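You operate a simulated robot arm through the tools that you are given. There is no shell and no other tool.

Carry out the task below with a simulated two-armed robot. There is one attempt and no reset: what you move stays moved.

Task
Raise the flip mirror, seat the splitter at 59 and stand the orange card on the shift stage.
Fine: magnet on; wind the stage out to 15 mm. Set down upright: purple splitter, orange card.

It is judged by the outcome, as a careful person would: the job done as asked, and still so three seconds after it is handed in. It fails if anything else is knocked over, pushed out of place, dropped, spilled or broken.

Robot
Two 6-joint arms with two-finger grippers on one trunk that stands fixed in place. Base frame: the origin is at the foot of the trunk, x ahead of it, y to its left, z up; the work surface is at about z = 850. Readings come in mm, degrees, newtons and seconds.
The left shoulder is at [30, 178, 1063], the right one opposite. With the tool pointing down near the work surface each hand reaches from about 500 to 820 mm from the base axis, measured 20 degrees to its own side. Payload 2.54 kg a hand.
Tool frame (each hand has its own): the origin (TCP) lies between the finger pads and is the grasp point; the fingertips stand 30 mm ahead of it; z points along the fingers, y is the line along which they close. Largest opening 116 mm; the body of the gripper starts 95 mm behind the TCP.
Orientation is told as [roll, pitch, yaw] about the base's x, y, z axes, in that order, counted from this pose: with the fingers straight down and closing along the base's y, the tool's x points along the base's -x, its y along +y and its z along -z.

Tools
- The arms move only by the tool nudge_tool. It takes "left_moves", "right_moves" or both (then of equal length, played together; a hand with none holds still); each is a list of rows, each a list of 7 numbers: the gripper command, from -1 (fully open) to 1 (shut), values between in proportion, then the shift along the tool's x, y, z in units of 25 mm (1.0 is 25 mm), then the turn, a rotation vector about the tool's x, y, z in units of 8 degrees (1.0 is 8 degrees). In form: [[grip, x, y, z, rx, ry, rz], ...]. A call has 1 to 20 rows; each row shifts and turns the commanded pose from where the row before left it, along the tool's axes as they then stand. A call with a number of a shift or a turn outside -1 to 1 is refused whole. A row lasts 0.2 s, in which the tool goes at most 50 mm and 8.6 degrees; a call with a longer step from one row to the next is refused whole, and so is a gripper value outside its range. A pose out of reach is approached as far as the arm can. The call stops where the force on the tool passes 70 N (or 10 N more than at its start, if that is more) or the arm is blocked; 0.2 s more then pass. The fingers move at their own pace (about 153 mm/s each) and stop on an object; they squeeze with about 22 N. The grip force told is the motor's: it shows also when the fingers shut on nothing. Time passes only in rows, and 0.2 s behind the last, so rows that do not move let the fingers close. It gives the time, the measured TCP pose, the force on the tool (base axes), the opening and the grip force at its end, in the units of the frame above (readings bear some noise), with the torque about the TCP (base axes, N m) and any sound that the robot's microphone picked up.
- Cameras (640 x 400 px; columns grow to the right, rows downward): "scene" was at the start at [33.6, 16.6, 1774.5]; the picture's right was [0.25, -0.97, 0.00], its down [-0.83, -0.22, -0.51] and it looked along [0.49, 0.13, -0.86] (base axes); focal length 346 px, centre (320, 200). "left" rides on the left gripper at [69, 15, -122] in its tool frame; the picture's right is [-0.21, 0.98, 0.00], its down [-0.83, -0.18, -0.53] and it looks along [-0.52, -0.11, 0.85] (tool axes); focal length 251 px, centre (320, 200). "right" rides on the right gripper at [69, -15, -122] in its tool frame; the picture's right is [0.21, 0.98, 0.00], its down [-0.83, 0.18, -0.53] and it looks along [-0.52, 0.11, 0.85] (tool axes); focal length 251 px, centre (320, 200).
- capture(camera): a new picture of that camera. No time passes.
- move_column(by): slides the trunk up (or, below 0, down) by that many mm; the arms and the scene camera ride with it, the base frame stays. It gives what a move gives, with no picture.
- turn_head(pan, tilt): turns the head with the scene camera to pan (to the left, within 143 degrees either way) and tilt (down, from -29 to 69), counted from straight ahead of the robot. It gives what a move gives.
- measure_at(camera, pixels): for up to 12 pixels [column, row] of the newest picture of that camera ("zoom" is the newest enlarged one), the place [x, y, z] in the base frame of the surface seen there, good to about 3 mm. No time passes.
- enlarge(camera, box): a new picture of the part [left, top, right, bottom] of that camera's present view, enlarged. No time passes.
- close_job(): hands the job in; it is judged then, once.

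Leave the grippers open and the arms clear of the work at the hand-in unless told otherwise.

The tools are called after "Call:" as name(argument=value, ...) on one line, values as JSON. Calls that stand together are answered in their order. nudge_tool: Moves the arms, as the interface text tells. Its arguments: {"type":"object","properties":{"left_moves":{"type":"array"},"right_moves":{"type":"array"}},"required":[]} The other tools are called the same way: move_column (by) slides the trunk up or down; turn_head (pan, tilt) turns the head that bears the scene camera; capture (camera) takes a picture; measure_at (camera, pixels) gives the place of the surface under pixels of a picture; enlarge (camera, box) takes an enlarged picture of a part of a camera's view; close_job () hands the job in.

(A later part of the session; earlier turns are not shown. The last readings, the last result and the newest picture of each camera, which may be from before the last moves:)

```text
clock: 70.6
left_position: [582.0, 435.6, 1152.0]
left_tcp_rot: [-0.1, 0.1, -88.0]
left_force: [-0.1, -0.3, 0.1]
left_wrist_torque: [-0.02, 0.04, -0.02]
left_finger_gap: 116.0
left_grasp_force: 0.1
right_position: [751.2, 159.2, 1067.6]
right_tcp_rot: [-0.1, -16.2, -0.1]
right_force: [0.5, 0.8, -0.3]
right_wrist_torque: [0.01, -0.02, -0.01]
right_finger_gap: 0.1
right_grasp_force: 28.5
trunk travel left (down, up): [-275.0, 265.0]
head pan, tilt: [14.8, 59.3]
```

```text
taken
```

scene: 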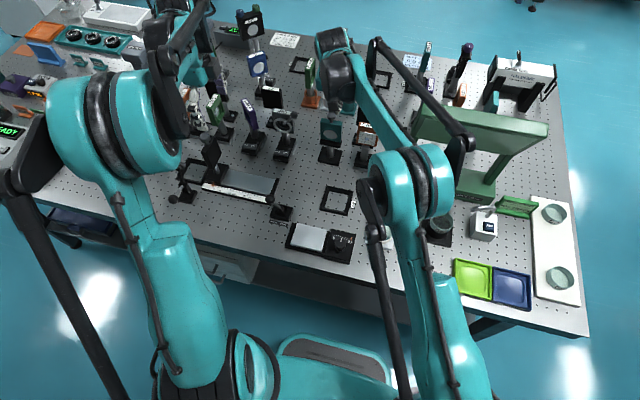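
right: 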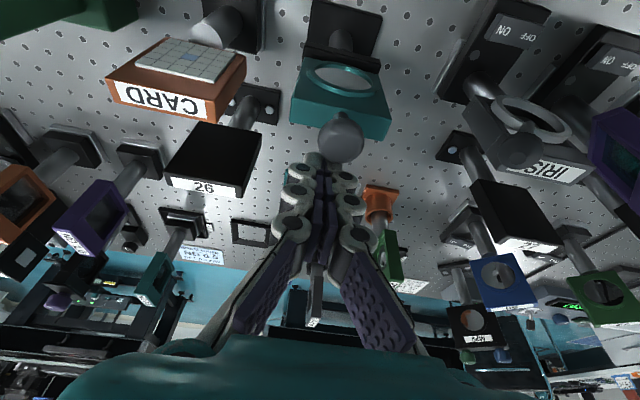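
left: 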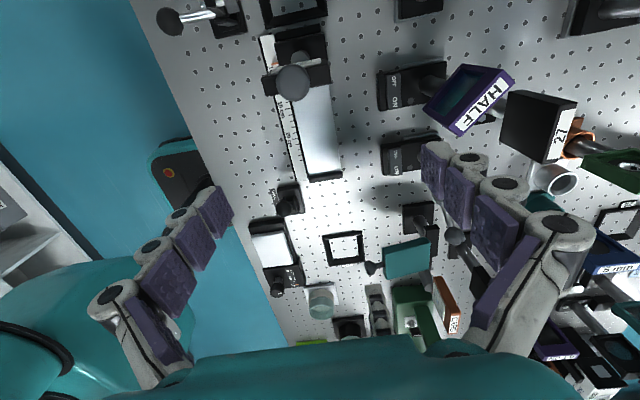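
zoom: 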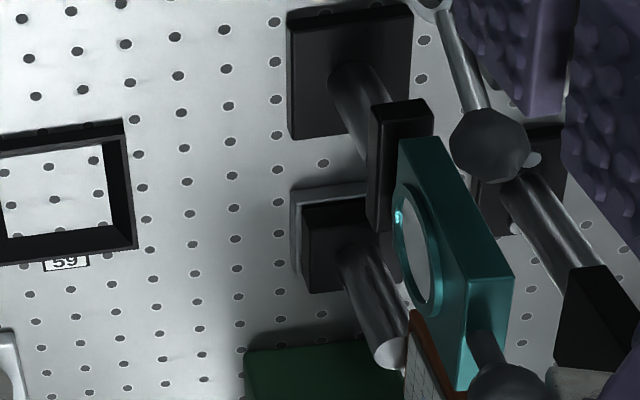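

The mirror is about 87–88° from horizontal by measurement. I raise the right hand to clear the knob, then re-measure knob and plate from above for verticality.

Call:
nudge_tool(right_moves=[[1, 0, 0, -0.8, 0, 0, 0], [1, 0, 0, -0.8, 0, 0, 0], [1, 0, 0, -0.8, 0, 0.5, 0], [0, 1, 0, -0.4, 0, 0.5, 0], [0, 1, 0, 0, 0, 1, 0], [0, 1, 0, 0, 0, 0, 0], [0, 1, 0, 0, 0, 0, 0], [0, 1, 0, 0, 0, 0, 0], [0, 0, 0, 0, 0, 0, 0]])

Call:
capture(camera="right")

Call:
enlarge(camera="left", box=[350, 200, 470, 300])

```text
clock: 72.6
left_position: [580.5, 435.2, 1152.2]
left_tcp_rot: [0.0, -0.1, -88.0]
left_force: [0.2, -0.7, -0.1]
left_wrist_torque: [0.01, 0.0, -0.01]
left_finger_gap: 115.8
left_grasp_force: 0.0
right_position: [604.2, 162.6, 1125.1]
right_tcp_rot: [0.0, 0.0, -0.1]
right_force: [0.1, 0.4, 0.1]
right_wrist_torque: [0.0, 0.02, -0.02]
right_finger_gap: 58.2
right_grasp_force: 0.1
trunk travel left (down, up): [-275.0, 265.0]
head pan, tilt: [14.8, 59.3]
```

```text
taken
```

right: 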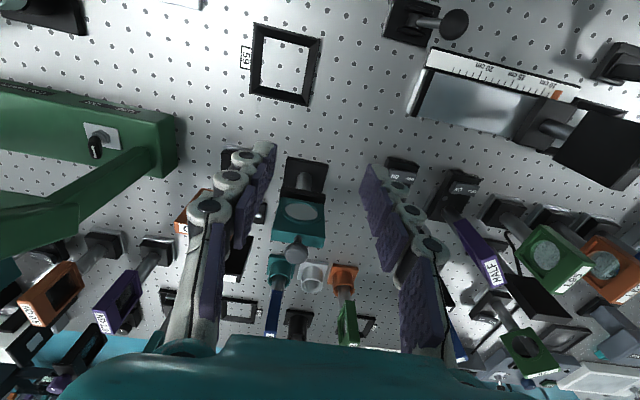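

```text
4.00 times, centred on (410, 250) of left
```

zoom: 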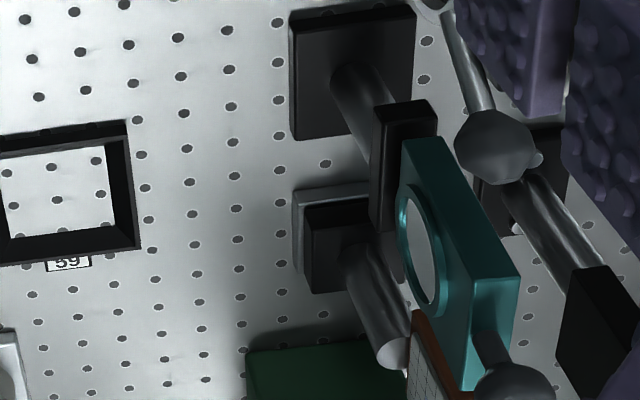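

The mirror remains standing. Measure again its two side edges.

Call:
measure_at(camera="zoom", pixels=[[437, 150], [455, 180], [475, 210], [495, 243], [512, 270], [408, 155], [425, 190], [450, 235], [470, 275], [475, 300], [510, 380], [490, 340]])

Call:
measure_at(camera="right", pixels=[[295, 250], [300, 212], [285, 238], [318, 240], [286, 203], [322, 205], [295, 262], [300, 225]])

```text
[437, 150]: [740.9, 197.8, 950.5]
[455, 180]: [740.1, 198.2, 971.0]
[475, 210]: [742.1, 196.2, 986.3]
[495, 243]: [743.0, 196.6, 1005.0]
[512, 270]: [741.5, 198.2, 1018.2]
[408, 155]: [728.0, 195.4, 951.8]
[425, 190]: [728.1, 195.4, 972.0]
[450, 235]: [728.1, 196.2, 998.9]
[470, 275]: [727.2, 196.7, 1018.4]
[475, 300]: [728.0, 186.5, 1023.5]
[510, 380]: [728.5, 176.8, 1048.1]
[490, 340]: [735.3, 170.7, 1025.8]
```

```text
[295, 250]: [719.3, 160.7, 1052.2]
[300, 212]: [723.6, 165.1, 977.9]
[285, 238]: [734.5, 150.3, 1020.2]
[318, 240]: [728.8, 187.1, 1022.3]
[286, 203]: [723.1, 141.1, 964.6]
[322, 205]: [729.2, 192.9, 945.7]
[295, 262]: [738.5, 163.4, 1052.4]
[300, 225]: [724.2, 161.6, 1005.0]
```

The flip mirror is exactly vertical (x=728 from z 951 to 1018) and stable. Next: the splitter. I enlarge it in the left view and measure the head.

Call:
enlarge(camera="left", box=[370, 40, 530, 150])

Call:
capture(camera="left")

```text
3.64 times, centred on (450, 95) of left
```

zoom: 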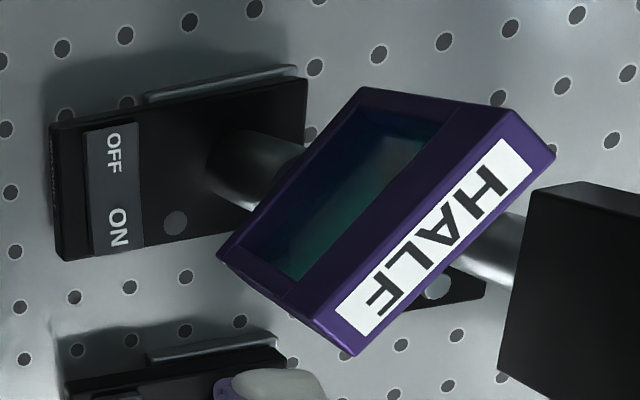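

```text
taken
```

left: 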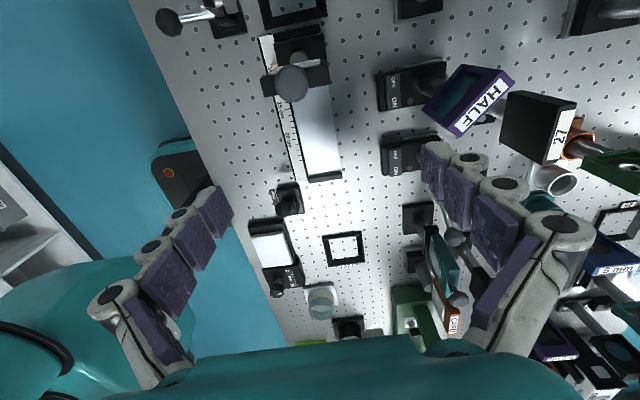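

Measuring the head's top corners and the magnet base.

Call:
enlarge(camera="left", box=[370, 40, 530, 150])

Call:
measure_at(camera="zoom", pixels=[[350, 350], [545, 160], [300, 305], [505, 115], [225, 255], [365, 95], [305, 85], [60, 125], [70, 250], [300, 75], [160, 95], [245, 200]])

Call:
measure_at(camera="zoom", pixels=[[112, 130], [113, 160], [116, 190], [118, 220], [120, 240], [95, 150], [100, 230], [135, 140], [135, 230], [160, 220]])

```text
3.64 times, centred on (450, 95) of left
```

zoom: 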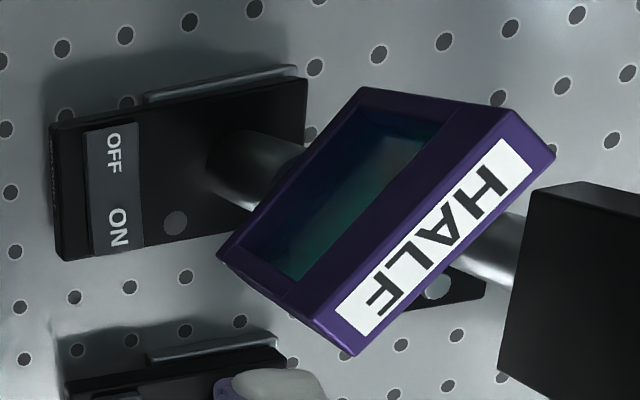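

```text
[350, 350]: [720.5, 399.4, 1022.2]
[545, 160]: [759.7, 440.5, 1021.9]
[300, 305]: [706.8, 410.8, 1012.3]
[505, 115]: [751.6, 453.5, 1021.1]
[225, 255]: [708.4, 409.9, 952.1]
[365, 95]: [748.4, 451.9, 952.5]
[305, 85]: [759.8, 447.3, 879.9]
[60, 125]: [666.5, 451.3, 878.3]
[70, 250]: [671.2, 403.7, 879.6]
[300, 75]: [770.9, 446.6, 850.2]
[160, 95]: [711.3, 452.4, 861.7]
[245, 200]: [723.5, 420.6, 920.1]
```

```text
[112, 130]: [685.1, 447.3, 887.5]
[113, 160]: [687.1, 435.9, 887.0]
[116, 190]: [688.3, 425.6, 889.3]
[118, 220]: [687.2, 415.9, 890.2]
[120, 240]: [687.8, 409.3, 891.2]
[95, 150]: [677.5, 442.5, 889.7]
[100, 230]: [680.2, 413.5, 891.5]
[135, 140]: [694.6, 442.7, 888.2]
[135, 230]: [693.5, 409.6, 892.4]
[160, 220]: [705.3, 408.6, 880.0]
```

The splitter head: centre ≈(734,427), 60 long at 45°, 16 thick, z 950–1022; the base's silver plate is centred under it, rocker raised at ON (off). I now measure neighbours for clearance in the scene view.

Call:
enlarge(camera="scene", box=[170, 60, 310, 210])

Call:
measure_at(camera="zoom", pixels=[[195, 180], [185, 205], [205, 235], [165, 270], [490, 145], [545, 215], [545, 180], [500, 250], [410, 110], [470, 130], [180, 130], [240, 165]])

```text
2.67 times, centred on (240, 135) of scene
```

zoom: 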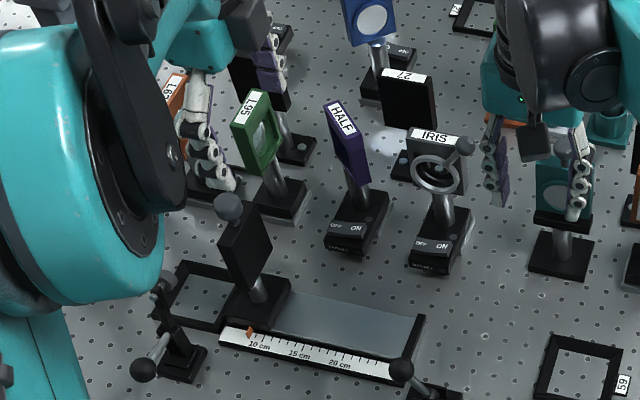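

```text
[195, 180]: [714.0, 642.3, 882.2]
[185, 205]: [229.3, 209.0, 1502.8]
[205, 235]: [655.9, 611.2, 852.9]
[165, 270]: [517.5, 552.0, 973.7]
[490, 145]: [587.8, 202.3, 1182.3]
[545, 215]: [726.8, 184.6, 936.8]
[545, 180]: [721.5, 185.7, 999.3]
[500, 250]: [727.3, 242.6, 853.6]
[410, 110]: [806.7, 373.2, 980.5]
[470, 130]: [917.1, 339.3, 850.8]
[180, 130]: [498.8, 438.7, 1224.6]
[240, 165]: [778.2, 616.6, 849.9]
```

Measuring specific obstacle points (flag and knob, iris, L95, 27 plate).

Call:
measure_at(camera="zoom", pixels=[[228, 207], [248, 250], [232, 250], [268, 235], [262, 300], [463, 147], [437, 185], [420, 140], [425, 262], [245, 115], [400, 85], [432, 115]])

Call:
measure_at(camera="scene", pixels=[[259, 65], [250, 25], [276, 93], [256, 108], [216, 105], [222, 122], [205, 150], [270, 197], [280, 190], [282, 212], [185, 190], [200, 195]])

```text
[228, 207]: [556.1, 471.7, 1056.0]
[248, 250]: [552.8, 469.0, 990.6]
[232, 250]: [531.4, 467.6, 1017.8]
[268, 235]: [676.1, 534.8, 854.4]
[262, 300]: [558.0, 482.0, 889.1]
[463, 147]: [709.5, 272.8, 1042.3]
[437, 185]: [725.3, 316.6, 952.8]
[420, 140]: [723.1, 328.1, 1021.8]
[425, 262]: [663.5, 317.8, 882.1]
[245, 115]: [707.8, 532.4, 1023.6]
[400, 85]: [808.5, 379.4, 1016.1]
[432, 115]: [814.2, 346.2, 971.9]
```

```text
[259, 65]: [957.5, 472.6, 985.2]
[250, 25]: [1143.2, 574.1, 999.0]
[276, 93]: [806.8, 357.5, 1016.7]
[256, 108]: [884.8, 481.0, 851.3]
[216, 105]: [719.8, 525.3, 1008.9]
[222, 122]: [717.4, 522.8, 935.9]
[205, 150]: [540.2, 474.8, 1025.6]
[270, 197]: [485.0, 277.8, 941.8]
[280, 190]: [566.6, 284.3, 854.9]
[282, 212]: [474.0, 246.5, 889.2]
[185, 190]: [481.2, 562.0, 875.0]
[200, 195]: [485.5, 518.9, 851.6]
```

Obstacles mapped. I turn the left hand to yaw −45° (fingers will take the splitter head by its two side edges, not the glass) and move it above the splitter at TCP z≈1110; the right hand retreats to (480,−150).

Call:
nudge_tool(left_moves=[[-1, 0, 0, 0, 0, 0, -0.9], [-1, 0, 0, 0, 0, 0, -0.9], [-1, 0, 0, 0, 0, 0, -0.9], [-1, 0, 0, 0, 0, 0, -0.9], [-1, 0, 0, 0, 0, 0, -0.9], [-1, 0, 0, 0, 0, 0, -0.9], [-1, -0.764, 0.688, 0, 0, 0, 0], [-1, -0.764, 0.688, 0.2, 0, 0, 0], [-1, -0.764, 0.688, 0.2, 0, 0, 0], [-1, -0.764, 0.688, 0.4, 0, 0, 0], [-1, -0.764, 0.688, 0.4, 0, 0, 0], [-1, -0.764, 0.688, 0.4, 0, 0, 0], [-1, 0, 0, 0, 0, 0, 0]], right_moves=[[0, 1, -0.96, -0.1, 0, 0, 0], [0, 1, -0.96, -0.1, 0, 0, 0], [0, 1, -0.96, -0.1, 0, 0, 0], [0, 1, -0.96, -0.1, 0, 0, 0], [0, 1, -0.96, -0.1, 0, 0, 0], [0, 0, -0.96, -0.1, 0, 0, 0], [0, 0, -0.96, -0.1, 0, 0, 0], [0, 0, -0.96, -0.1, 0, 0, 0], [0, 0, -0.96, -0.1, 0, 0, 0], [0, 0, -0.96, -0.1, 0, 0, 0], [0, 0, -0.96, 0, 0, 0, 0], [0, 0, -0.96, 0, 0, 0, 0], [0, 0, -0.96, 0, 0, 0, 0]])

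Call:
capture(camera="left")

Call:
capture(camera="scene")

```text
clock: 75.4
left_position: [733.1, 426.6, 1112.2]
left_tcp_rot: [0.1, 0.0, -44.8]
left_force: [-0.2, -0.5, 1.1]
left_wrist_torque: [0.01, 0.0, -0.03]
left_finger_gap: 115.9
left_grasp_force: 0.1
right_position: [477.1, -149.0, 1151.2]
right_tcp_rot: [0.0, 0.0, 0.0]
right_force: [0.2, 0.4, 0.7]
right_wrist_torque: [0.01, -0.04, -0.03]
right_finger_gap: 58.0
right_grasp_force: 0.0
trunk travel left (down, up): [-275.0, 265.0]
head pan, tilt: [14.8, 59.3]
```

```text
taken
```

left: 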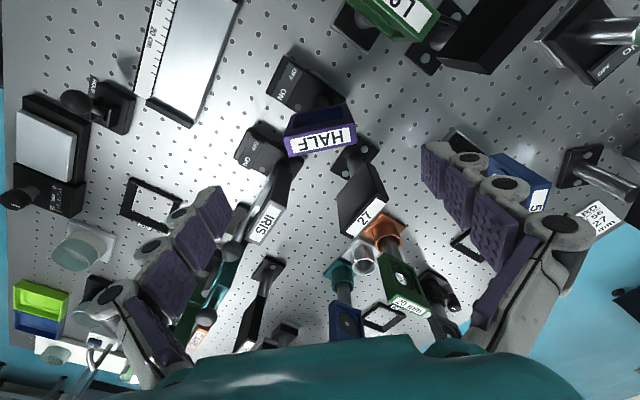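

```text
taken
```

scene: 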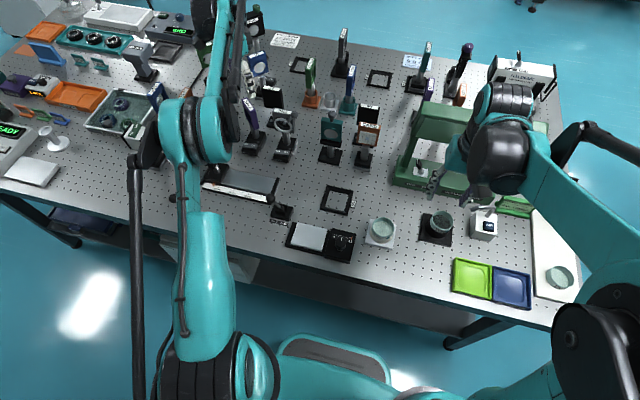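

The head is at (320,135) in the left view. Zooming and measuring its ends and base for centring and yaw.

Call:
enlarge(camera="left", box=[250, 40, 370, 170])

Call:
measure_at(camera="zoom", pixels=[[215, 330], [430, 290], [225, 365], [440, 330], [160, 190], [225, 60], [240, 45], [340, 105], [175, 110], [260, 160], [205, 150], [285, 170]])

Call:
enlarge(camera="scene", box=[225, 90, 315, 170])

```text
3.08 times, centred on (310, 105) of left
```

zoom: 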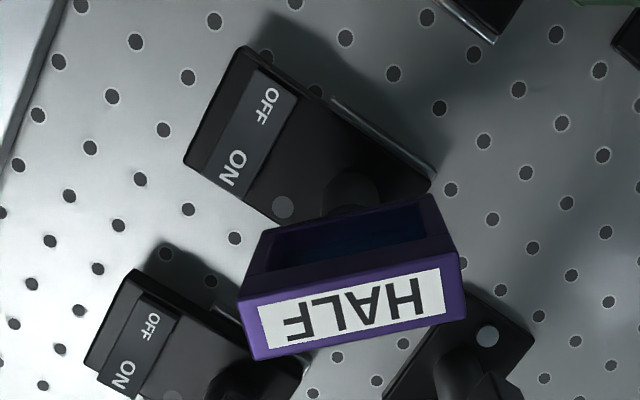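

```text
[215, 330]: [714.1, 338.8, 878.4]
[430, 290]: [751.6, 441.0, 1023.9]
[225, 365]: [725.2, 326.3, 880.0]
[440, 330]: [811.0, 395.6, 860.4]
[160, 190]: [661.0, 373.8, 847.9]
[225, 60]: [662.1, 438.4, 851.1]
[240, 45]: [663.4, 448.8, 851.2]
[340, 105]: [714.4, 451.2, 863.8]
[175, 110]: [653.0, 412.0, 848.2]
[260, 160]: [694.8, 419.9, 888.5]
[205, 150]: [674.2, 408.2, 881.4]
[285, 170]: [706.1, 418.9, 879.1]
```

```text
5.00 times, centred on (270, 130) of scene
```

zoom: 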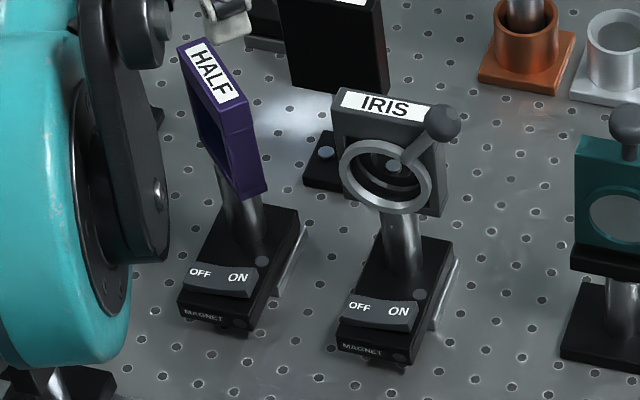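

Orientation matches tool y. Measuring the head's end points precisely.

Call:
enlarge(camera="left", box=[290, 100, 350, 160])

Call:
measure_at(camera="zoom", pixels=[[90, 230], [100, 270], [110, 320], [300, 220], [300, 260], [500, 180], [510, 220], [515, 255], [200, 250], [400, 240]])

```text
6.67 times, centred on (320, 130) of left
```

zoom: 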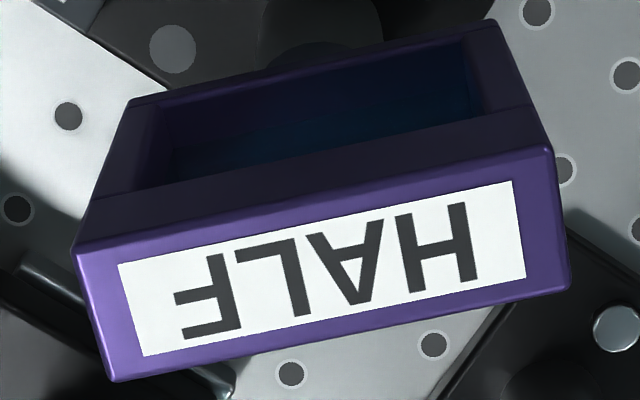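

```text
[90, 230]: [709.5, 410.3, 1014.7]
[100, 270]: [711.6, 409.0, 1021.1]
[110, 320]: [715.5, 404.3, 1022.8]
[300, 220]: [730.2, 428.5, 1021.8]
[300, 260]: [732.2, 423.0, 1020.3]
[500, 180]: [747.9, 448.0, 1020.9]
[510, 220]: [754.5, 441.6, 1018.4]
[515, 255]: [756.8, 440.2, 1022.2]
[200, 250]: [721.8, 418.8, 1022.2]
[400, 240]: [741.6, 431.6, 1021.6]
```

Head centre ≈(735,425.5). I descend to TCP z≈988 and close on the two side edges.

Call:
nudge_tool(left_moves=[[-0.6, -0.085, 0.02, 0.99, 0, 0, 0], [-0.6, 0, 0, 0.99, 0, 0, 0], [-0.6, 0, 0, 0.99, 0, 0, 0], [-0.6, 0, 0, 0.99, 0, 0, 0], [-0.6, 0, 0, 0.99, 0, 0, 0], [-0.6, 0, 0, 0, 0, 0, 0]])

Call:
capture(camera="left")

Call:
enlarge(camera="scene", box=[225, 60, 325, 170])

```text
clock: 76.8
left_position: [736.0, 427.3, 988.1]
left_tcp_rot: [0.1, 0.1, -44.8]
left_force: [-0.3, 0.7, -0.3]
left_wrist_torque: [0.0, -0.02, -0.01]
left_finger_gap: 92.6
left_grasp_force: 0.1
right_position: [478.3, -147.7, 1152.1]
right_tcp_rot: [-0.1, -0.1, 0.0]
right_force: [0.8, 0.6, -0.3]
right_wrist_torque: [-0.02, 0.02, 0.01]
right_finger_gap: 57.9
right_grasp_force: 0.0
trunk travel left (down, up): [-275.0, 265.0]
head pan, tilt: [14.8, 59.3]
```

```text
taken
```

left: 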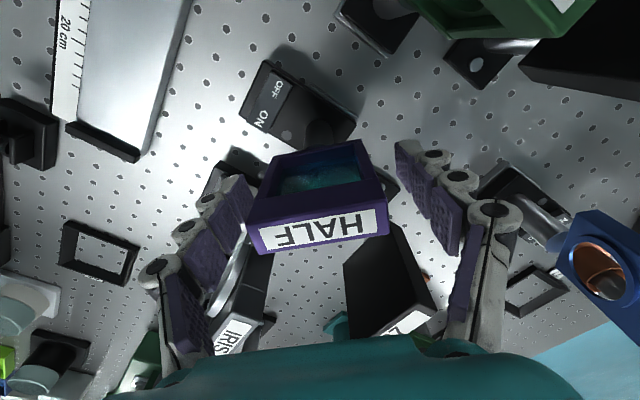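

```text
3.64 times, centred on (275, 115) of scene
```

zoom: 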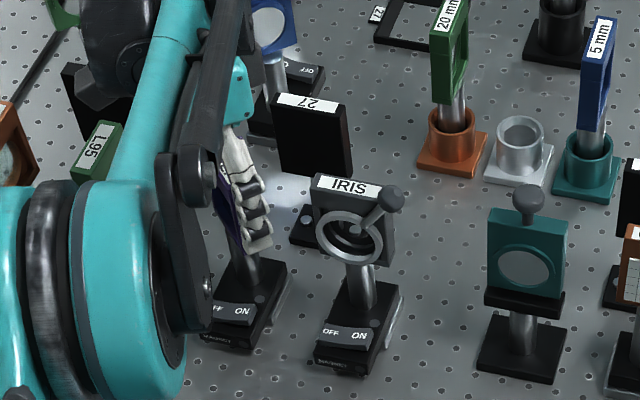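

Well straddled. Close gently with a 2 mm centring shift.

Call:
nudge_tool(left_moves=[[-0.4, 0, -0.07, 0, 0, 0, 0], [-0.15, 0, 0, 0, 0, 0, 0], [1, 0, 0, 0, 0, 0, 0], [1, 0, 0, 0, 0, 0, 0], [1, 0, 0, 0, 0, 0, 0]])

Call:
capture(camera="left")

```text
clock: 78.0
left_position: [734.3, 424.9, 987.6]
left_tcp_rot: [0.1, 0.1, -44.8]
left_force: [3.1, 1.4, 5.0]
left_wrist_torque: [0.09, -0.15, -0.01]
left_finger_gap: 63.6
left_grasp_force: 21.4
right_position: [478.4, -147.6, 1150.8]
right_tcp_rot: [0.1, 0.0, 0.0]
right_force: [-0.3, -0.2, -0.3]
right_wrist_torque: [0.04, -0.04, -0.01]
right_finger_gap: 58.0
right_grasp_force: 0.1
trunk travel left (down, up): [-275.0, 265.0]
head pan, tilt: [14.8, 59.3]
```

```text
taken
```

left: 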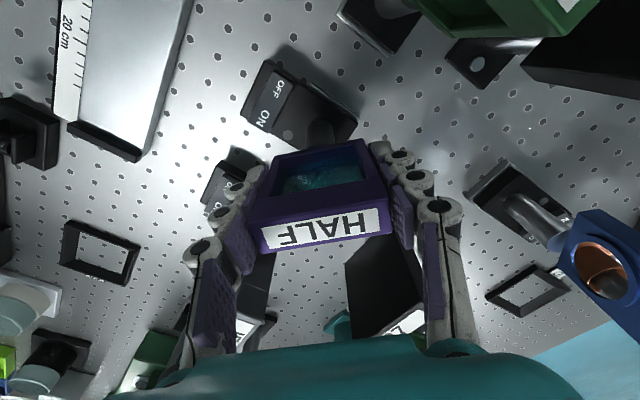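

Gripped at 63.6 mm. I lift 15 mm slowly to check that it comes free (magnet off) and hangs firmly.

Call:
nudge_tool(left_moves=[[1, 0, 0, -0.2, 0, 0, 0], [1, 0, 0, -0.2, 0, 0, 0], [1, 0, 0, -0.2, 0, 0, 0], [1, 0, 0, 0, 0, 0, 0]])

Call:
capture(camera="left")

Call:
enlarge(camera="scene", box=[225, 80, 325, 180])

```text
clock: 79.0
left_position: [734.2, 426.3, 1002.2]
left_tcp_rot: [0.0, 0.0, -44.8]
left_force: [0.9, 0.5, -4.9]
left_wrist_torque: [0.01, -0.04, 0.03]
left_finger_gap: 63.6
left_grasp_force: 21.4
right_position: [478.1, -148.0, 1149.6]
right_tcp_rot: [0.0, -0.1, 0.1]
right_force: [0.4, -0.8, -0.5]
right_wrist_torque: [0.0, 0.02, 0.01]
right_finger_gap: 58.3
right_grasp_force: 0.0
trunk travel left (down, up): [-275.0, 265.0]
head pan, tilt: [14.8, 59.3]
```

```text
taken
```

left: 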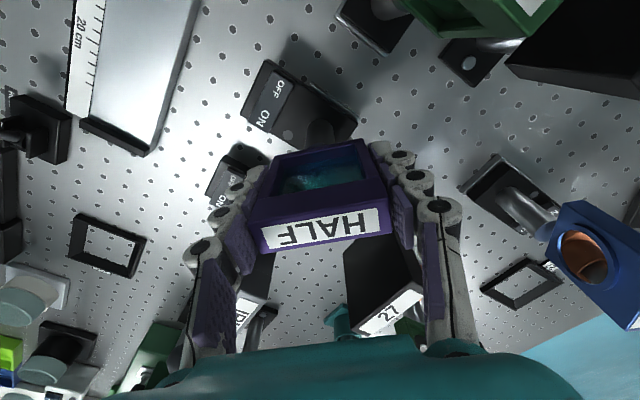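

```text
4.00 times, centred on (275, 130) of scene
```

zoom: 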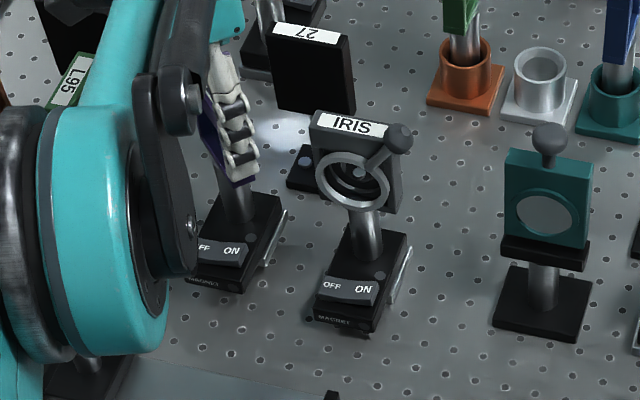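

It lifts cleanly (~5 N). I raise 85 mm more, then move around the iris: to (640,400), then (600,300).

Call:
nudge_tool(left_moves=[[1, 0, 0, -0.85, 0, 0, 0], [1, 0, 0, -0.85, 0, 0, 0], [1, 0, 0, -0.85, 0, 0, 0], [1, 0, 0, -0.85, 0, 0, 0], [1, 0.385, -0.68, 0, 0, 0, 0], [1, 0.385, -0.68, 0, 0, 0, 0], [1, 0.385, -0.68, 0, 0, 0, 0], [1, 0.385, -0.68, 0, 0, 0, 0], [1, 0.385, -0.68, 0, 0, 0, 0], [1, -0.34, -0.79, 0, 0, 0, 0], [1, -0.34, -0.79, 0, 0, 0, 0], [1, -0.34, -0.79, 0, 0, 0, 0], [1, -0.34, -0.79, 0, 0, 0, 0], [1, -0.34, -0.79, 0, 0, 0, 0], [1, 0, 0, 0, 0, 0, 0]])

Call:
capture(camera="left")

Call:
capture(camera="scene")

```text
clock: 82.2
left_position: [600.6, 299.8, 1087.1]
left_tcp_rot: [0.1, 0.0, -44.8]
left_force: [-1.3, -0.3, -5.3]
left_wrist_torque: [0.02, -0.02, -0.03]
left_finger_gap: 63.6
left_grasp_force: 22.3
right_position: [479.1, -147.5, 1150.6]
right_tcp_rot: [0.1, 0.1, 0.0]
right_force: [-0.5, 0.0, 0.4]
right_wrist_torque: [-0.02, -0.04, -0.02]
right_finger_gap: 57.9
right_grasp_force: 0.0
trunk travel left (down, up): [-275.0, 265.0]
head pan, tilt: [14.8, 59.3]
```

```text
taken
```

left: 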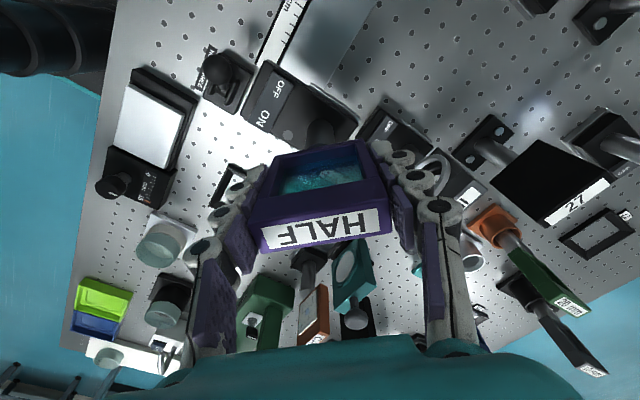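

```text
taken
```

scene: 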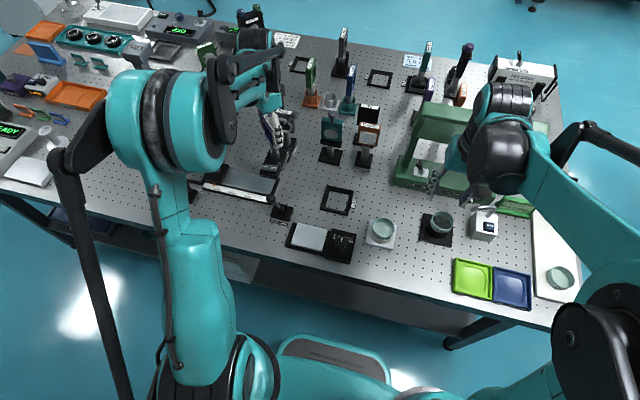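

Held steady. Now I measure the held base relative to the TCP (its yaw and centre) so I can seat it accurately.

Call:
enlarge(camera="left", box=[230, 50, 370, 160])

Call:
measure_at(camera="zoom", pixels=[[185, 70], [75, 260], [90, 230], [165, 95], [560, 270], [400, 170], [460, 205], [300, 115], [530, 250], [100, 290], [150, 325], [240, 85]])

Call:
capture(camera="right")

```text
3.64 times, centred on (300, 105) of left
```

zoom: 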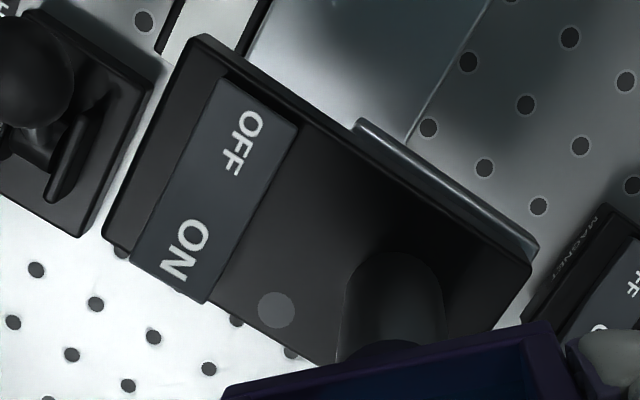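

```text
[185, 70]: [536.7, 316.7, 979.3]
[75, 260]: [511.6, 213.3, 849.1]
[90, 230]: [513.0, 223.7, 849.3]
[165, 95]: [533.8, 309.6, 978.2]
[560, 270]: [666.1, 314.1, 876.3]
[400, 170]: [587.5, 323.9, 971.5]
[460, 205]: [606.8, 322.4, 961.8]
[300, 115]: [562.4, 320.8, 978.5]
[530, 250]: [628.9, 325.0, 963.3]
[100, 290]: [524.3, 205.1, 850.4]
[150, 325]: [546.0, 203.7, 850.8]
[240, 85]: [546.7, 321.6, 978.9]
```

```text
taken
```

right: 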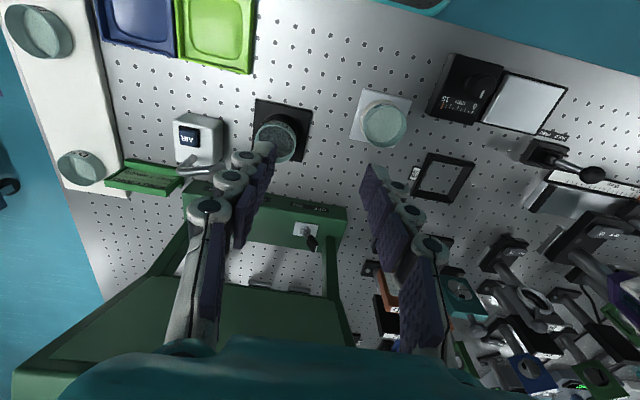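

Measuring additional base edges to get its centre and yaw.

Call:
measure_at(camera="zoom", pixels=[[361, 130], [534, 248], [522, 275], [505, 305], [490, 325], [205, 45], [120, 205], [112, 225], [108, 238], [145, 275], [225, 320], [310, 360]])

Call:
measure_at(camera="zoom", pixels=[[215, 50], [260, 78], [320, 110], [380, 160], [440, 195], [500, 232], [180, 290], [210, 308], [270, 340], [320, 362], [390, 255], [345, 300]])

```text
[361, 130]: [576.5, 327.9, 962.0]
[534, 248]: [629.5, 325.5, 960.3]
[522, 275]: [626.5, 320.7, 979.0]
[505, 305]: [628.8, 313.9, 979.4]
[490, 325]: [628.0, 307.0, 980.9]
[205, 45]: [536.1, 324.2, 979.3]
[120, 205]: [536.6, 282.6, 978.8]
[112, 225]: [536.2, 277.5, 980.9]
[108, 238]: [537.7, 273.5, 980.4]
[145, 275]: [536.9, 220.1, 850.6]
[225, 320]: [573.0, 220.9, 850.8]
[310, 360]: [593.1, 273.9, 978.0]
```

```text
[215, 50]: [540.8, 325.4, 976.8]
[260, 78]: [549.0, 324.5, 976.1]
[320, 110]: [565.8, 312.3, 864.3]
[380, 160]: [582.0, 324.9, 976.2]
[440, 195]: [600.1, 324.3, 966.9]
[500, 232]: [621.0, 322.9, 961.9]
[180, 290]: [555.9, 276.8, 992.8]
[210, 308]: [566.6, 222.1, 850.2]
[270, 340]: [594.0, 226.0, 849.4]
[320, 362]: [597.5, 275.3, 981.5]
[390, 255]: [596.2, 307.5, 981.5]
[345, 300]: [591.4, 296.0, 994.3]
```

Base: x 536–629, y 273–325, silver plate centre ≈(602.5,298.5), i.e. almost exactly under the TCP, yaw ≈ −1°. Now check the seat's exact centre and yaw from the right camera.

Call:
enlarge(camera="right", box=[400, 140, 490, 215])

Call:
enlarge(camera="scene", box=[310, 175, 370, 220])

Call:
measure_at(camera="zoom", pixels=[[190, 110], [487, 170], [385, 420], [120, 340], [225, 160], [440, 200], [370, 355], [165, 310]])

```text
5.33 times, centred on (445, 178) of right
```

zoom: 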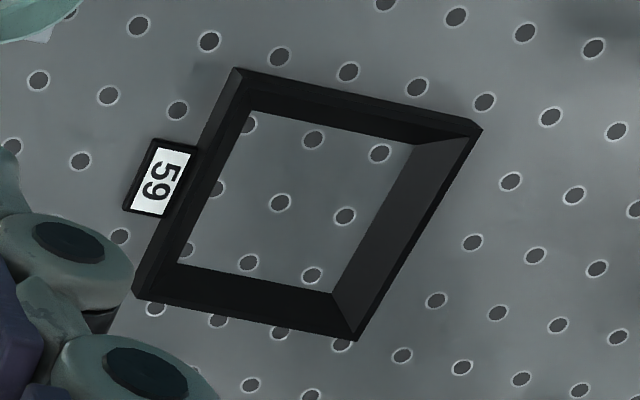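

```text
8.89 times, centred on (340, 198) of scene
```

zoom: 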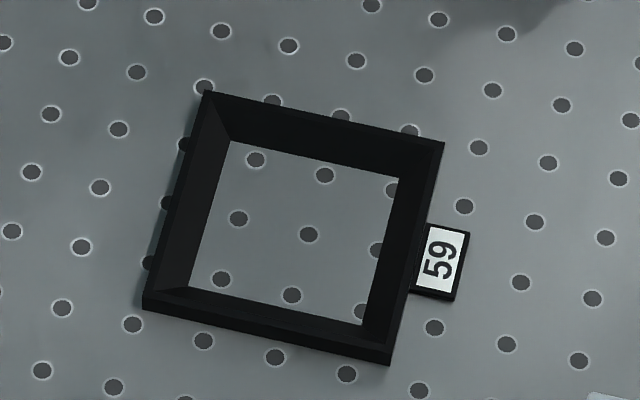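

```text
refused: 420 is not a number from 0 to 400
```

The seat is parallel to the hole rows. I measure holes and seat corners in this zoom to fix yaw and centre.

Call:
measure_at(camera="zoom", pixels=[[156, 17], [630, 120], [5, 42], [593, 298], [32, 172], [534, 282], [230, 141], [399, 178], [360, 324], [188, 288], [210, 95], [443, 145]])

Call:
measure_at(camera="scene", pixels=[[261, 222], [400, 190], [250, 215], [410, 250]])

```text
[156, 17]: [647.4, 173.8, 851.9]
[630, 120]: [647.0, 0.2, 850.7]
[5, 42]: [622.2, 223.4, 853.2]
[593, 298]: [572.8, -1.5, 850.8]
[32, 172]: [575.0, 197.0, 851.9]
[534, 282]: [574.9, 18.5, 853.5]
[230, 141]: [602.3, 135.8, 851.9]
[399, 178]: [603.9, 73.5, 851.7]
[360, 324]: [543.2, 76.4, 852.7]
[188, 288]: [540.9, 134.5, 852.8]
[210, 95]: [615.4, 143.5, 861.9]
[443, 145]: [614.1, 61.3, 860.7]
```

```text
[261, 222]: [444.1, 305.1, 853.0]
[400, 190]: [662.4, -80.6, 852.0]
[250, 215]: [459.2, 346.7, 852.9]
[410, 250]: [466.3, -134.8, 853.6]
```

The bench grid is aligned with the base axes, and so is the seat; its centre ≈(573.5,105). Moving the splitter above it at the same height.

Call:
nudge_tool(left_moves=[[1, -0.59, -0.788, 0, 0, 0, 0], [1, -0.59, -0.788, 0, 0, 0, 0], [1, -0.59, -0.788, 0, 0, 0, 0], [1, -0.59, -0.788, 0, 0, 0, 0], [1, -0.59, -0.788, 0, 0, 0, 0], [1, -0.59, -0.788, 0, 0, 0, 0], [1, -0.59, -0.788, 0, 0, 0, 0], [1, -0.59, -0.788, 0, 0, 0, 0], [1, 0, 0, 0, 0, 0, 0]])

Call:
capture(camera="left")

Call:
capture(camera="right")

Call:
capture(camera="scene")

```text
clock: 84.2
left_position: [574.4, 103.7, 1087.3]
left_tcp_rot: [0.0, 0.0, -44.8]
left_force: [-0.8, 0.4, -4.5]
left_wrist_torque: [-0.03, -0.02, 0.0]
left_finger_gap: 63.4
left_grasp_force: 22.3
right_position: [479.3, -148.2, 1152.1]
right_tcp_rot: [0.0, 0.0, 0.0]
right_force: [-0.3, -0.3, -0.2]
right_wrist_torque: [-0.03, 0.02, -0.01]
right_finger_gap: 57.9
right_grasp_force: 0.1
trunk travel left (down, up): [-275.0, 265.0]
head pan, tilt: [14.8, 59.3]
```

```text
taken
```

left: 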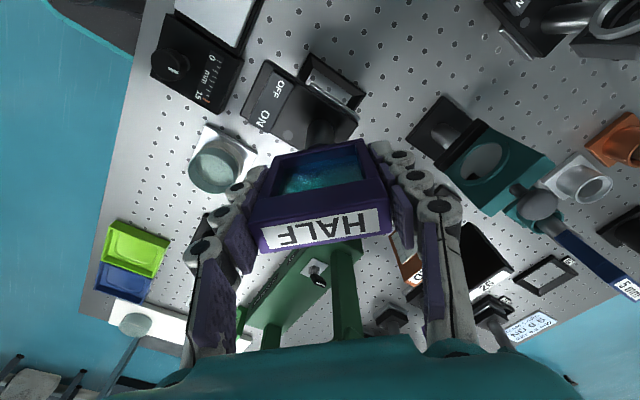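

```text
taken
```

right: 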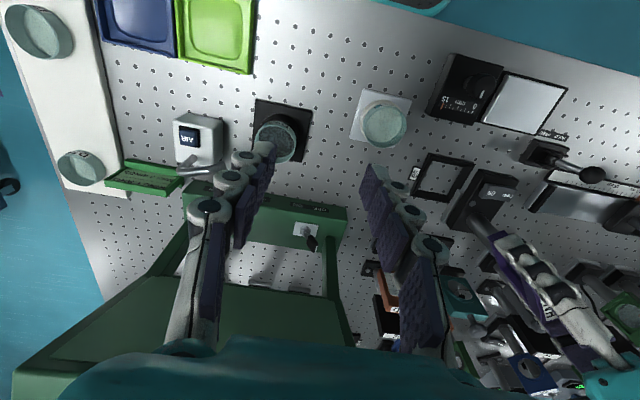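

```text
taken
```

scene: 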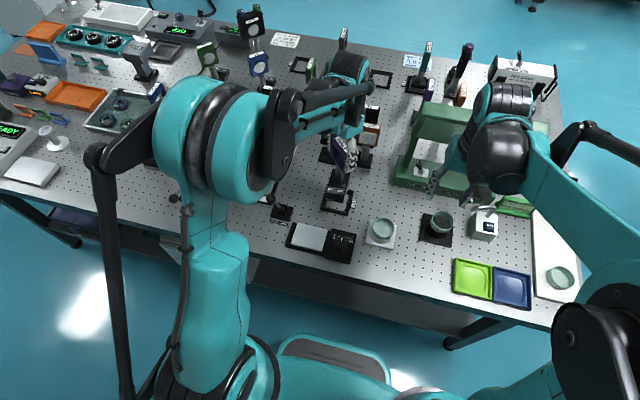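

Lower to TCP z≈1008 (bottom ~9 mm above the seat rim) and check alignment.

Call:
nudge_tool(left_moves=[[1, 0, 0, 0.79, 0, 0, 0], [1, 0, 0, 0.79, 0, 0, 0], [1, 0, 0, 0.79, 0, 0, 0], [1, 0, 0, 0.79, 0, 0, 0], [1, 0, 0, 0, 0, 0, 0]])

Call:
enlarge(camera="left", box=[230, 50, 390, 160])

Call:
enlarge(camera="right", box=[390, 120, 530, 250])

Call:
enlarge(camera="scene", box=[300, 150, 380, 230])

```text
clock: 85.4
left_position: [574.9, 103.4, 1008.1]
left_tcp_rot: [0.0, 0.1, -44.9]
left_force: [-0.1, 0.2, -4.8]
left_wrist_torque: [-0.02, -0.02, 0.0]
left_finger_gap: 63.8
left_grasp_force: 22.4
right_position: [479.2, -149.5, 1152.1]
right_tcp_rot: [0.1, 0.0, 0.0]
right_force: [-1.3, -0.7, -0.7]
right_wrist_torque: [-0.01, -0.02, 0.01]
right_finger_gap: 58.1
right_grasp_force: 0.0
trunk travel left (down, up): [-275.0, 265.0]
head pan, tilt: [14.8, 59.3]
```

```text
3.64 times, centred on (310, 105) of left
```

zoom: 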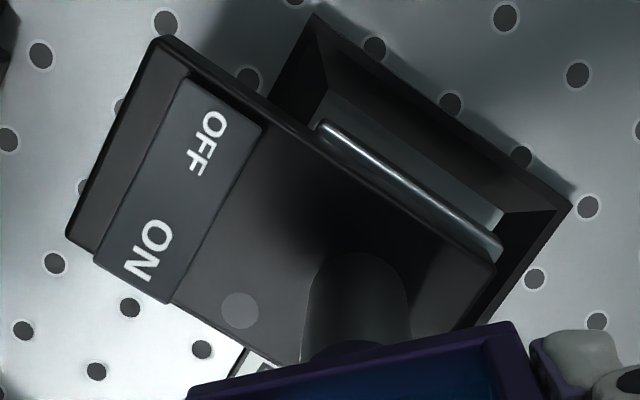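

```text
3.08 times, centred on (460, 185) of right
```

zoom: 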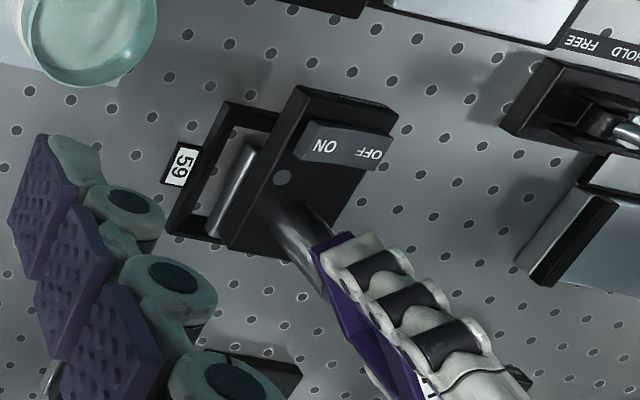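

```text
5.00 times, centred on (340, 190) of scene
```

zoom: 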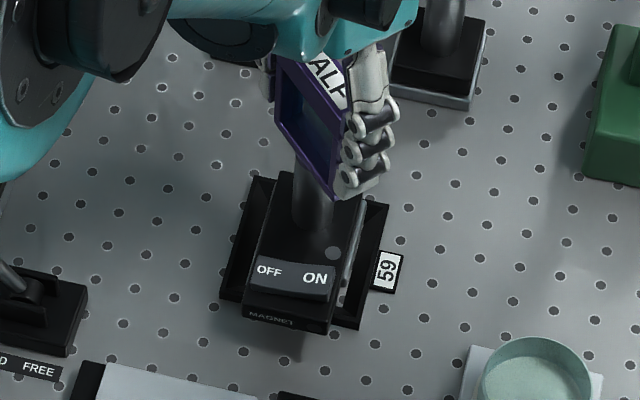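

Looks nearly centred. I measure the plate edges against the seat's inner corners in the left view.

Call:
enlarge(camera="left", box=[230, 50, 390, 160])

Call:
measure_at(camera="zoom", pixels=[[327, 130], [380, 165], [440, 202], [495, 243], [316, 22], [565, 208], [330, 75], [505, 210], [495, 222], [340, 110], [430, 155], [480, 275]])

Call:
enlarge(camera="right", box=[420, 140, 500, 210])

Call:
measure_at(camera="zoom", pixels=[[185, 160], [155, 230], [120, 300], [60, 280], [130, 70], [75, 250], [165, 95], [210, 150], [100, 260], [150, 270], [45, 305], [180, 100]])

```text
3.64 times, centred on (310, 105) of left
```

zoom: 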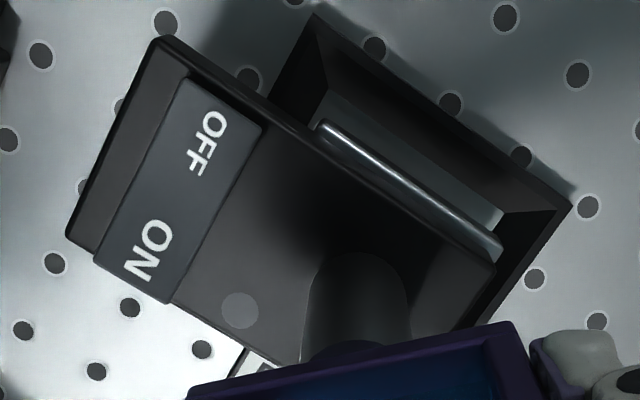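

```text
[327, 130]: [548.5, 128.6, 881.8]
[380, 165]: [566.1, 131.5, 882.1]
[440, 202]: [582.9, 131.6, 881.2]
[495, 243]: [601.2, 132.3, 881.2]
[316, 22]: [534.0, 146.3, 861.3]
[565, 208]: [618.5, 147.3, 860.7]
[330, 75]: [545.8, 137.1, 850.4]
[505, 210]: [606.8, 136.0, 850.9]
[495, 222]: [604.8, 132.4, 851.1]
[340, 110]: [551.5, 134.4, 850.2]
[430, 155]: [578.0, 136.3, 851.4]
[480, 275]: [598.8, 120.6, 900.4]
```

```text
5.71 times, centred on (460, 175) of right
```

zoom: 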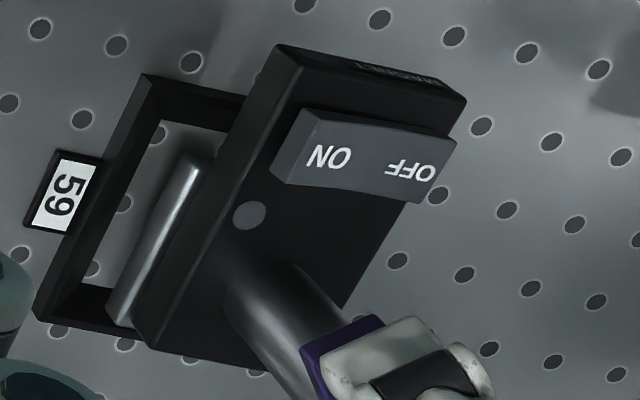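

```text
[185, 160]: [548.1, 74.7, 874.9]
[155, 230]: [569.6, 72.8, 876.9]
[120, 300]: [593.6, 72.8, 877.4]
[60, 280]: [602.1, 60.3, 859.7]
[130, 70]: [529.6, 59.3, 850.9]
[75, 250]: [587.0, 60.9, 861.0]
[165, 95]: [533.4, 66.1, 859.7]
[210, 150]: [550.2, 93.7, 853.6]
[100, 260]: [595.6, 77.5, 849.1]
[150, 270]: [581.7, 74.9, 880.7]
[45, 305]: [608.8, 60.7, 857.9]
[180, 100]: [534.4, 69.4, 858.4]
```

Plate centre ≈(574.8,102.5); seat centre ≈(574.5,104). I shift +1.2 mm in y and lower gently into the seat.

Call:
nudge_tool(left_moves=[[1, 0.034, 0.034, 0.1, 0, 0, 0], [1, 0, 0, 0.2, 0, 0, 0], [1, 0, 0, 0.2, 0, 0, 0], [1, 0, 0, 0.15, 0, 0, 0], [1, 0, 0, 0.1, 0, 0, 0], [1, 0, 0, 0, 0, 0, 0]])

Call:
enlarge(camera="left", box=[230, 50, 390, 160])

Call:
enlarge(camera="right", box=[420, 140, 500, 210])

```text
clock: 86.8
left_position: [574.9, 104.2, 988.2]
left_tcp_rot: [0.0, 0.0, -44.8]
left_force: [0.2, 0.6, -4.9]
left_wrist_torque: [0.0, -0.05, -0.03]
left_finger_gap: 63.6
left_grasp_force: 21.9
right_position: [477.4, -148.6, 1151.6]
right_tcp_rot: [0.0, 0.0, 0.0]
right_force: [0.6, 0.4, -0.7]
right_wrist_torque: [0.02, -0.05, 0.0]
right_finger_gap: 57.9
right_grasp_force: 0.1
trunk travel left (down, up): [-275.0, 265.0]
head pan, tilt: [14.8, 59.3]
```

```text
3.64 times, centred on (310, 105) of left
```

zoom: 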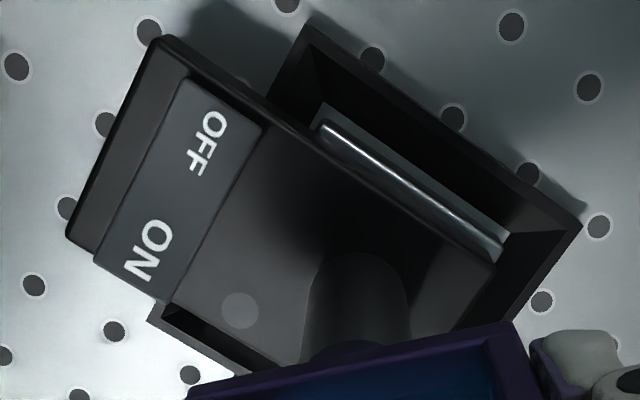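

```text
5.71 times, centred on (460, 175) of right
```

zoom: 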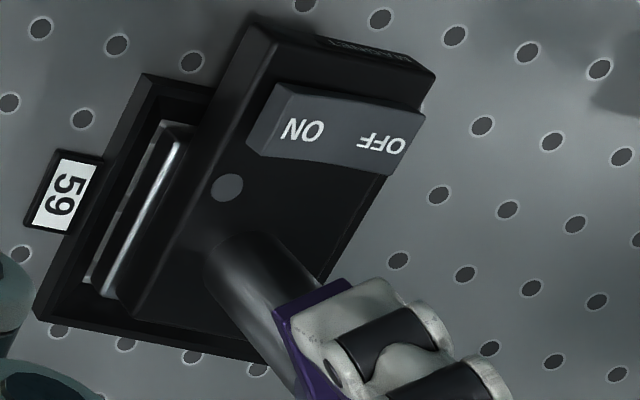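

Not yet touching; clear floor strips are seen on both sides. Lowering a few more mm.

Call:
nudge_tool(left_moves=[[1, 0, 0, 0.06, 0, 0, 0], [1, 0, 0, 0.06, 0, 0, 0], [1, 0, 0, 0, 0, 0, 0]])

```text
clock: 87.6
left_position: [573.3, 105.0, 986.5]
left_tcp_rot: [0.2, 0.0, -44.8]
left_force: [5.9, 1.7, 16.6]
left_wrist_torque: [0.06, -0.24, -0.03]
left_finger_gap: 63.6
left_grasp_force: 22.5
right_position: [478.2, -148.7, 1152.6]
right_tcp_rot: [0.0, 0.1, 0.1]
right_force: [-0.4, 0.0, -0.1]
right_wrist_torque: [0.0, 0.02, 0.03]
right_finger_gap: 57.7
right_grasp_force: 0.1
trunk travel left (down, up): [-275.0, 265.0]
head pan, tilt: [14.8, 59.3]
```

The splitter bottomed at z≈986.5 with ~17 N of contact: seated. I keep holding it with the left hand while the right hand, tilted 32° with shut fingers, comes to press the rocker's ON end (≈(526,90,892)).

Call:
nudge_tool(right_moves=[[1, 0, 0, 0, 0, -1, 0], [1, 0, 0, 0, 0, -1, 0], [1, 0, 0, 0, 0, -1, 0], [1, 0, 0, 0, 0, -1, 0], [1, 0.242, 0.866, 0.539, 0, 0, 0], [1, 0.242, 0.866, 0.539, 0, 0, 0], [1, 0.242, 0.866, 0.539, 0, 0, 0], [1, 0.242, 0.866, 0.539, 0, 0, 0], [1, 0.242, 0.866, 0.539, 0, 0, 0], [1, 0.242, 0.866, 0.539, 0, 0, 0], [1, 0.242, 0.866, 0.539, 0, 0, 0], [1, 0, 0, 0, 0, 0, 0]])

Call:
capture(camera="right")

Call:
capture(camera="scene")

Call:
capture(camera="left")

```text
clock: 90.2
left_position: [574.0, 104.0, 987.4]
left_tcp_rot: [0.1, -0.1, -44.7]
left_force: [0.0, 0.3, 0.7]
left_wrist_torque: [-0.14, 0.11, 0.0]
left_finger_gap: 63.3
left_grasp_force: 22.2
right_position: [491.1, 2.2, 1047.5]
right_tcp_rot: [0.0, -32.0, -0.1]
right_force: [0.3, 0.2, 0.6]
right_wrist_torque: [-0.01, 0.0, -0.01]
right_finger_gap: 0.0
right_grasp_force: 22.2
trunk travel left (down, up): [-275.0, 265.0]
head pan, tilt: [14.8, 59.3]
```

```text
taken
```

right: 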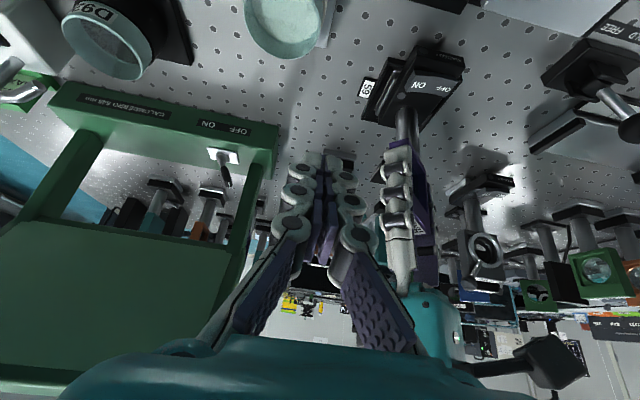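

```text
taken
```

scene: 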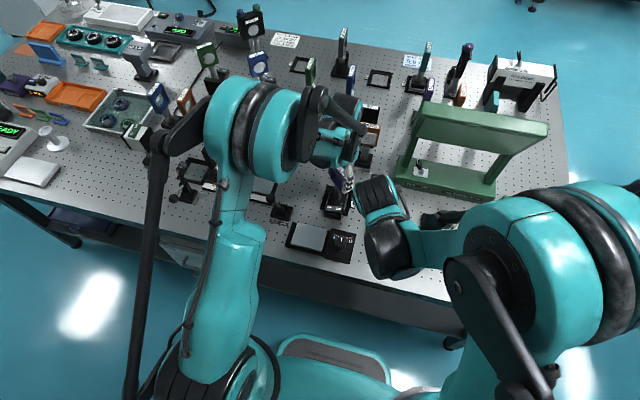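

```text
taken
```

left: 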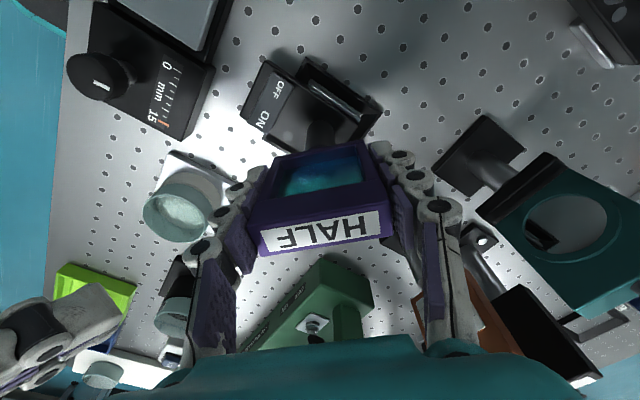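

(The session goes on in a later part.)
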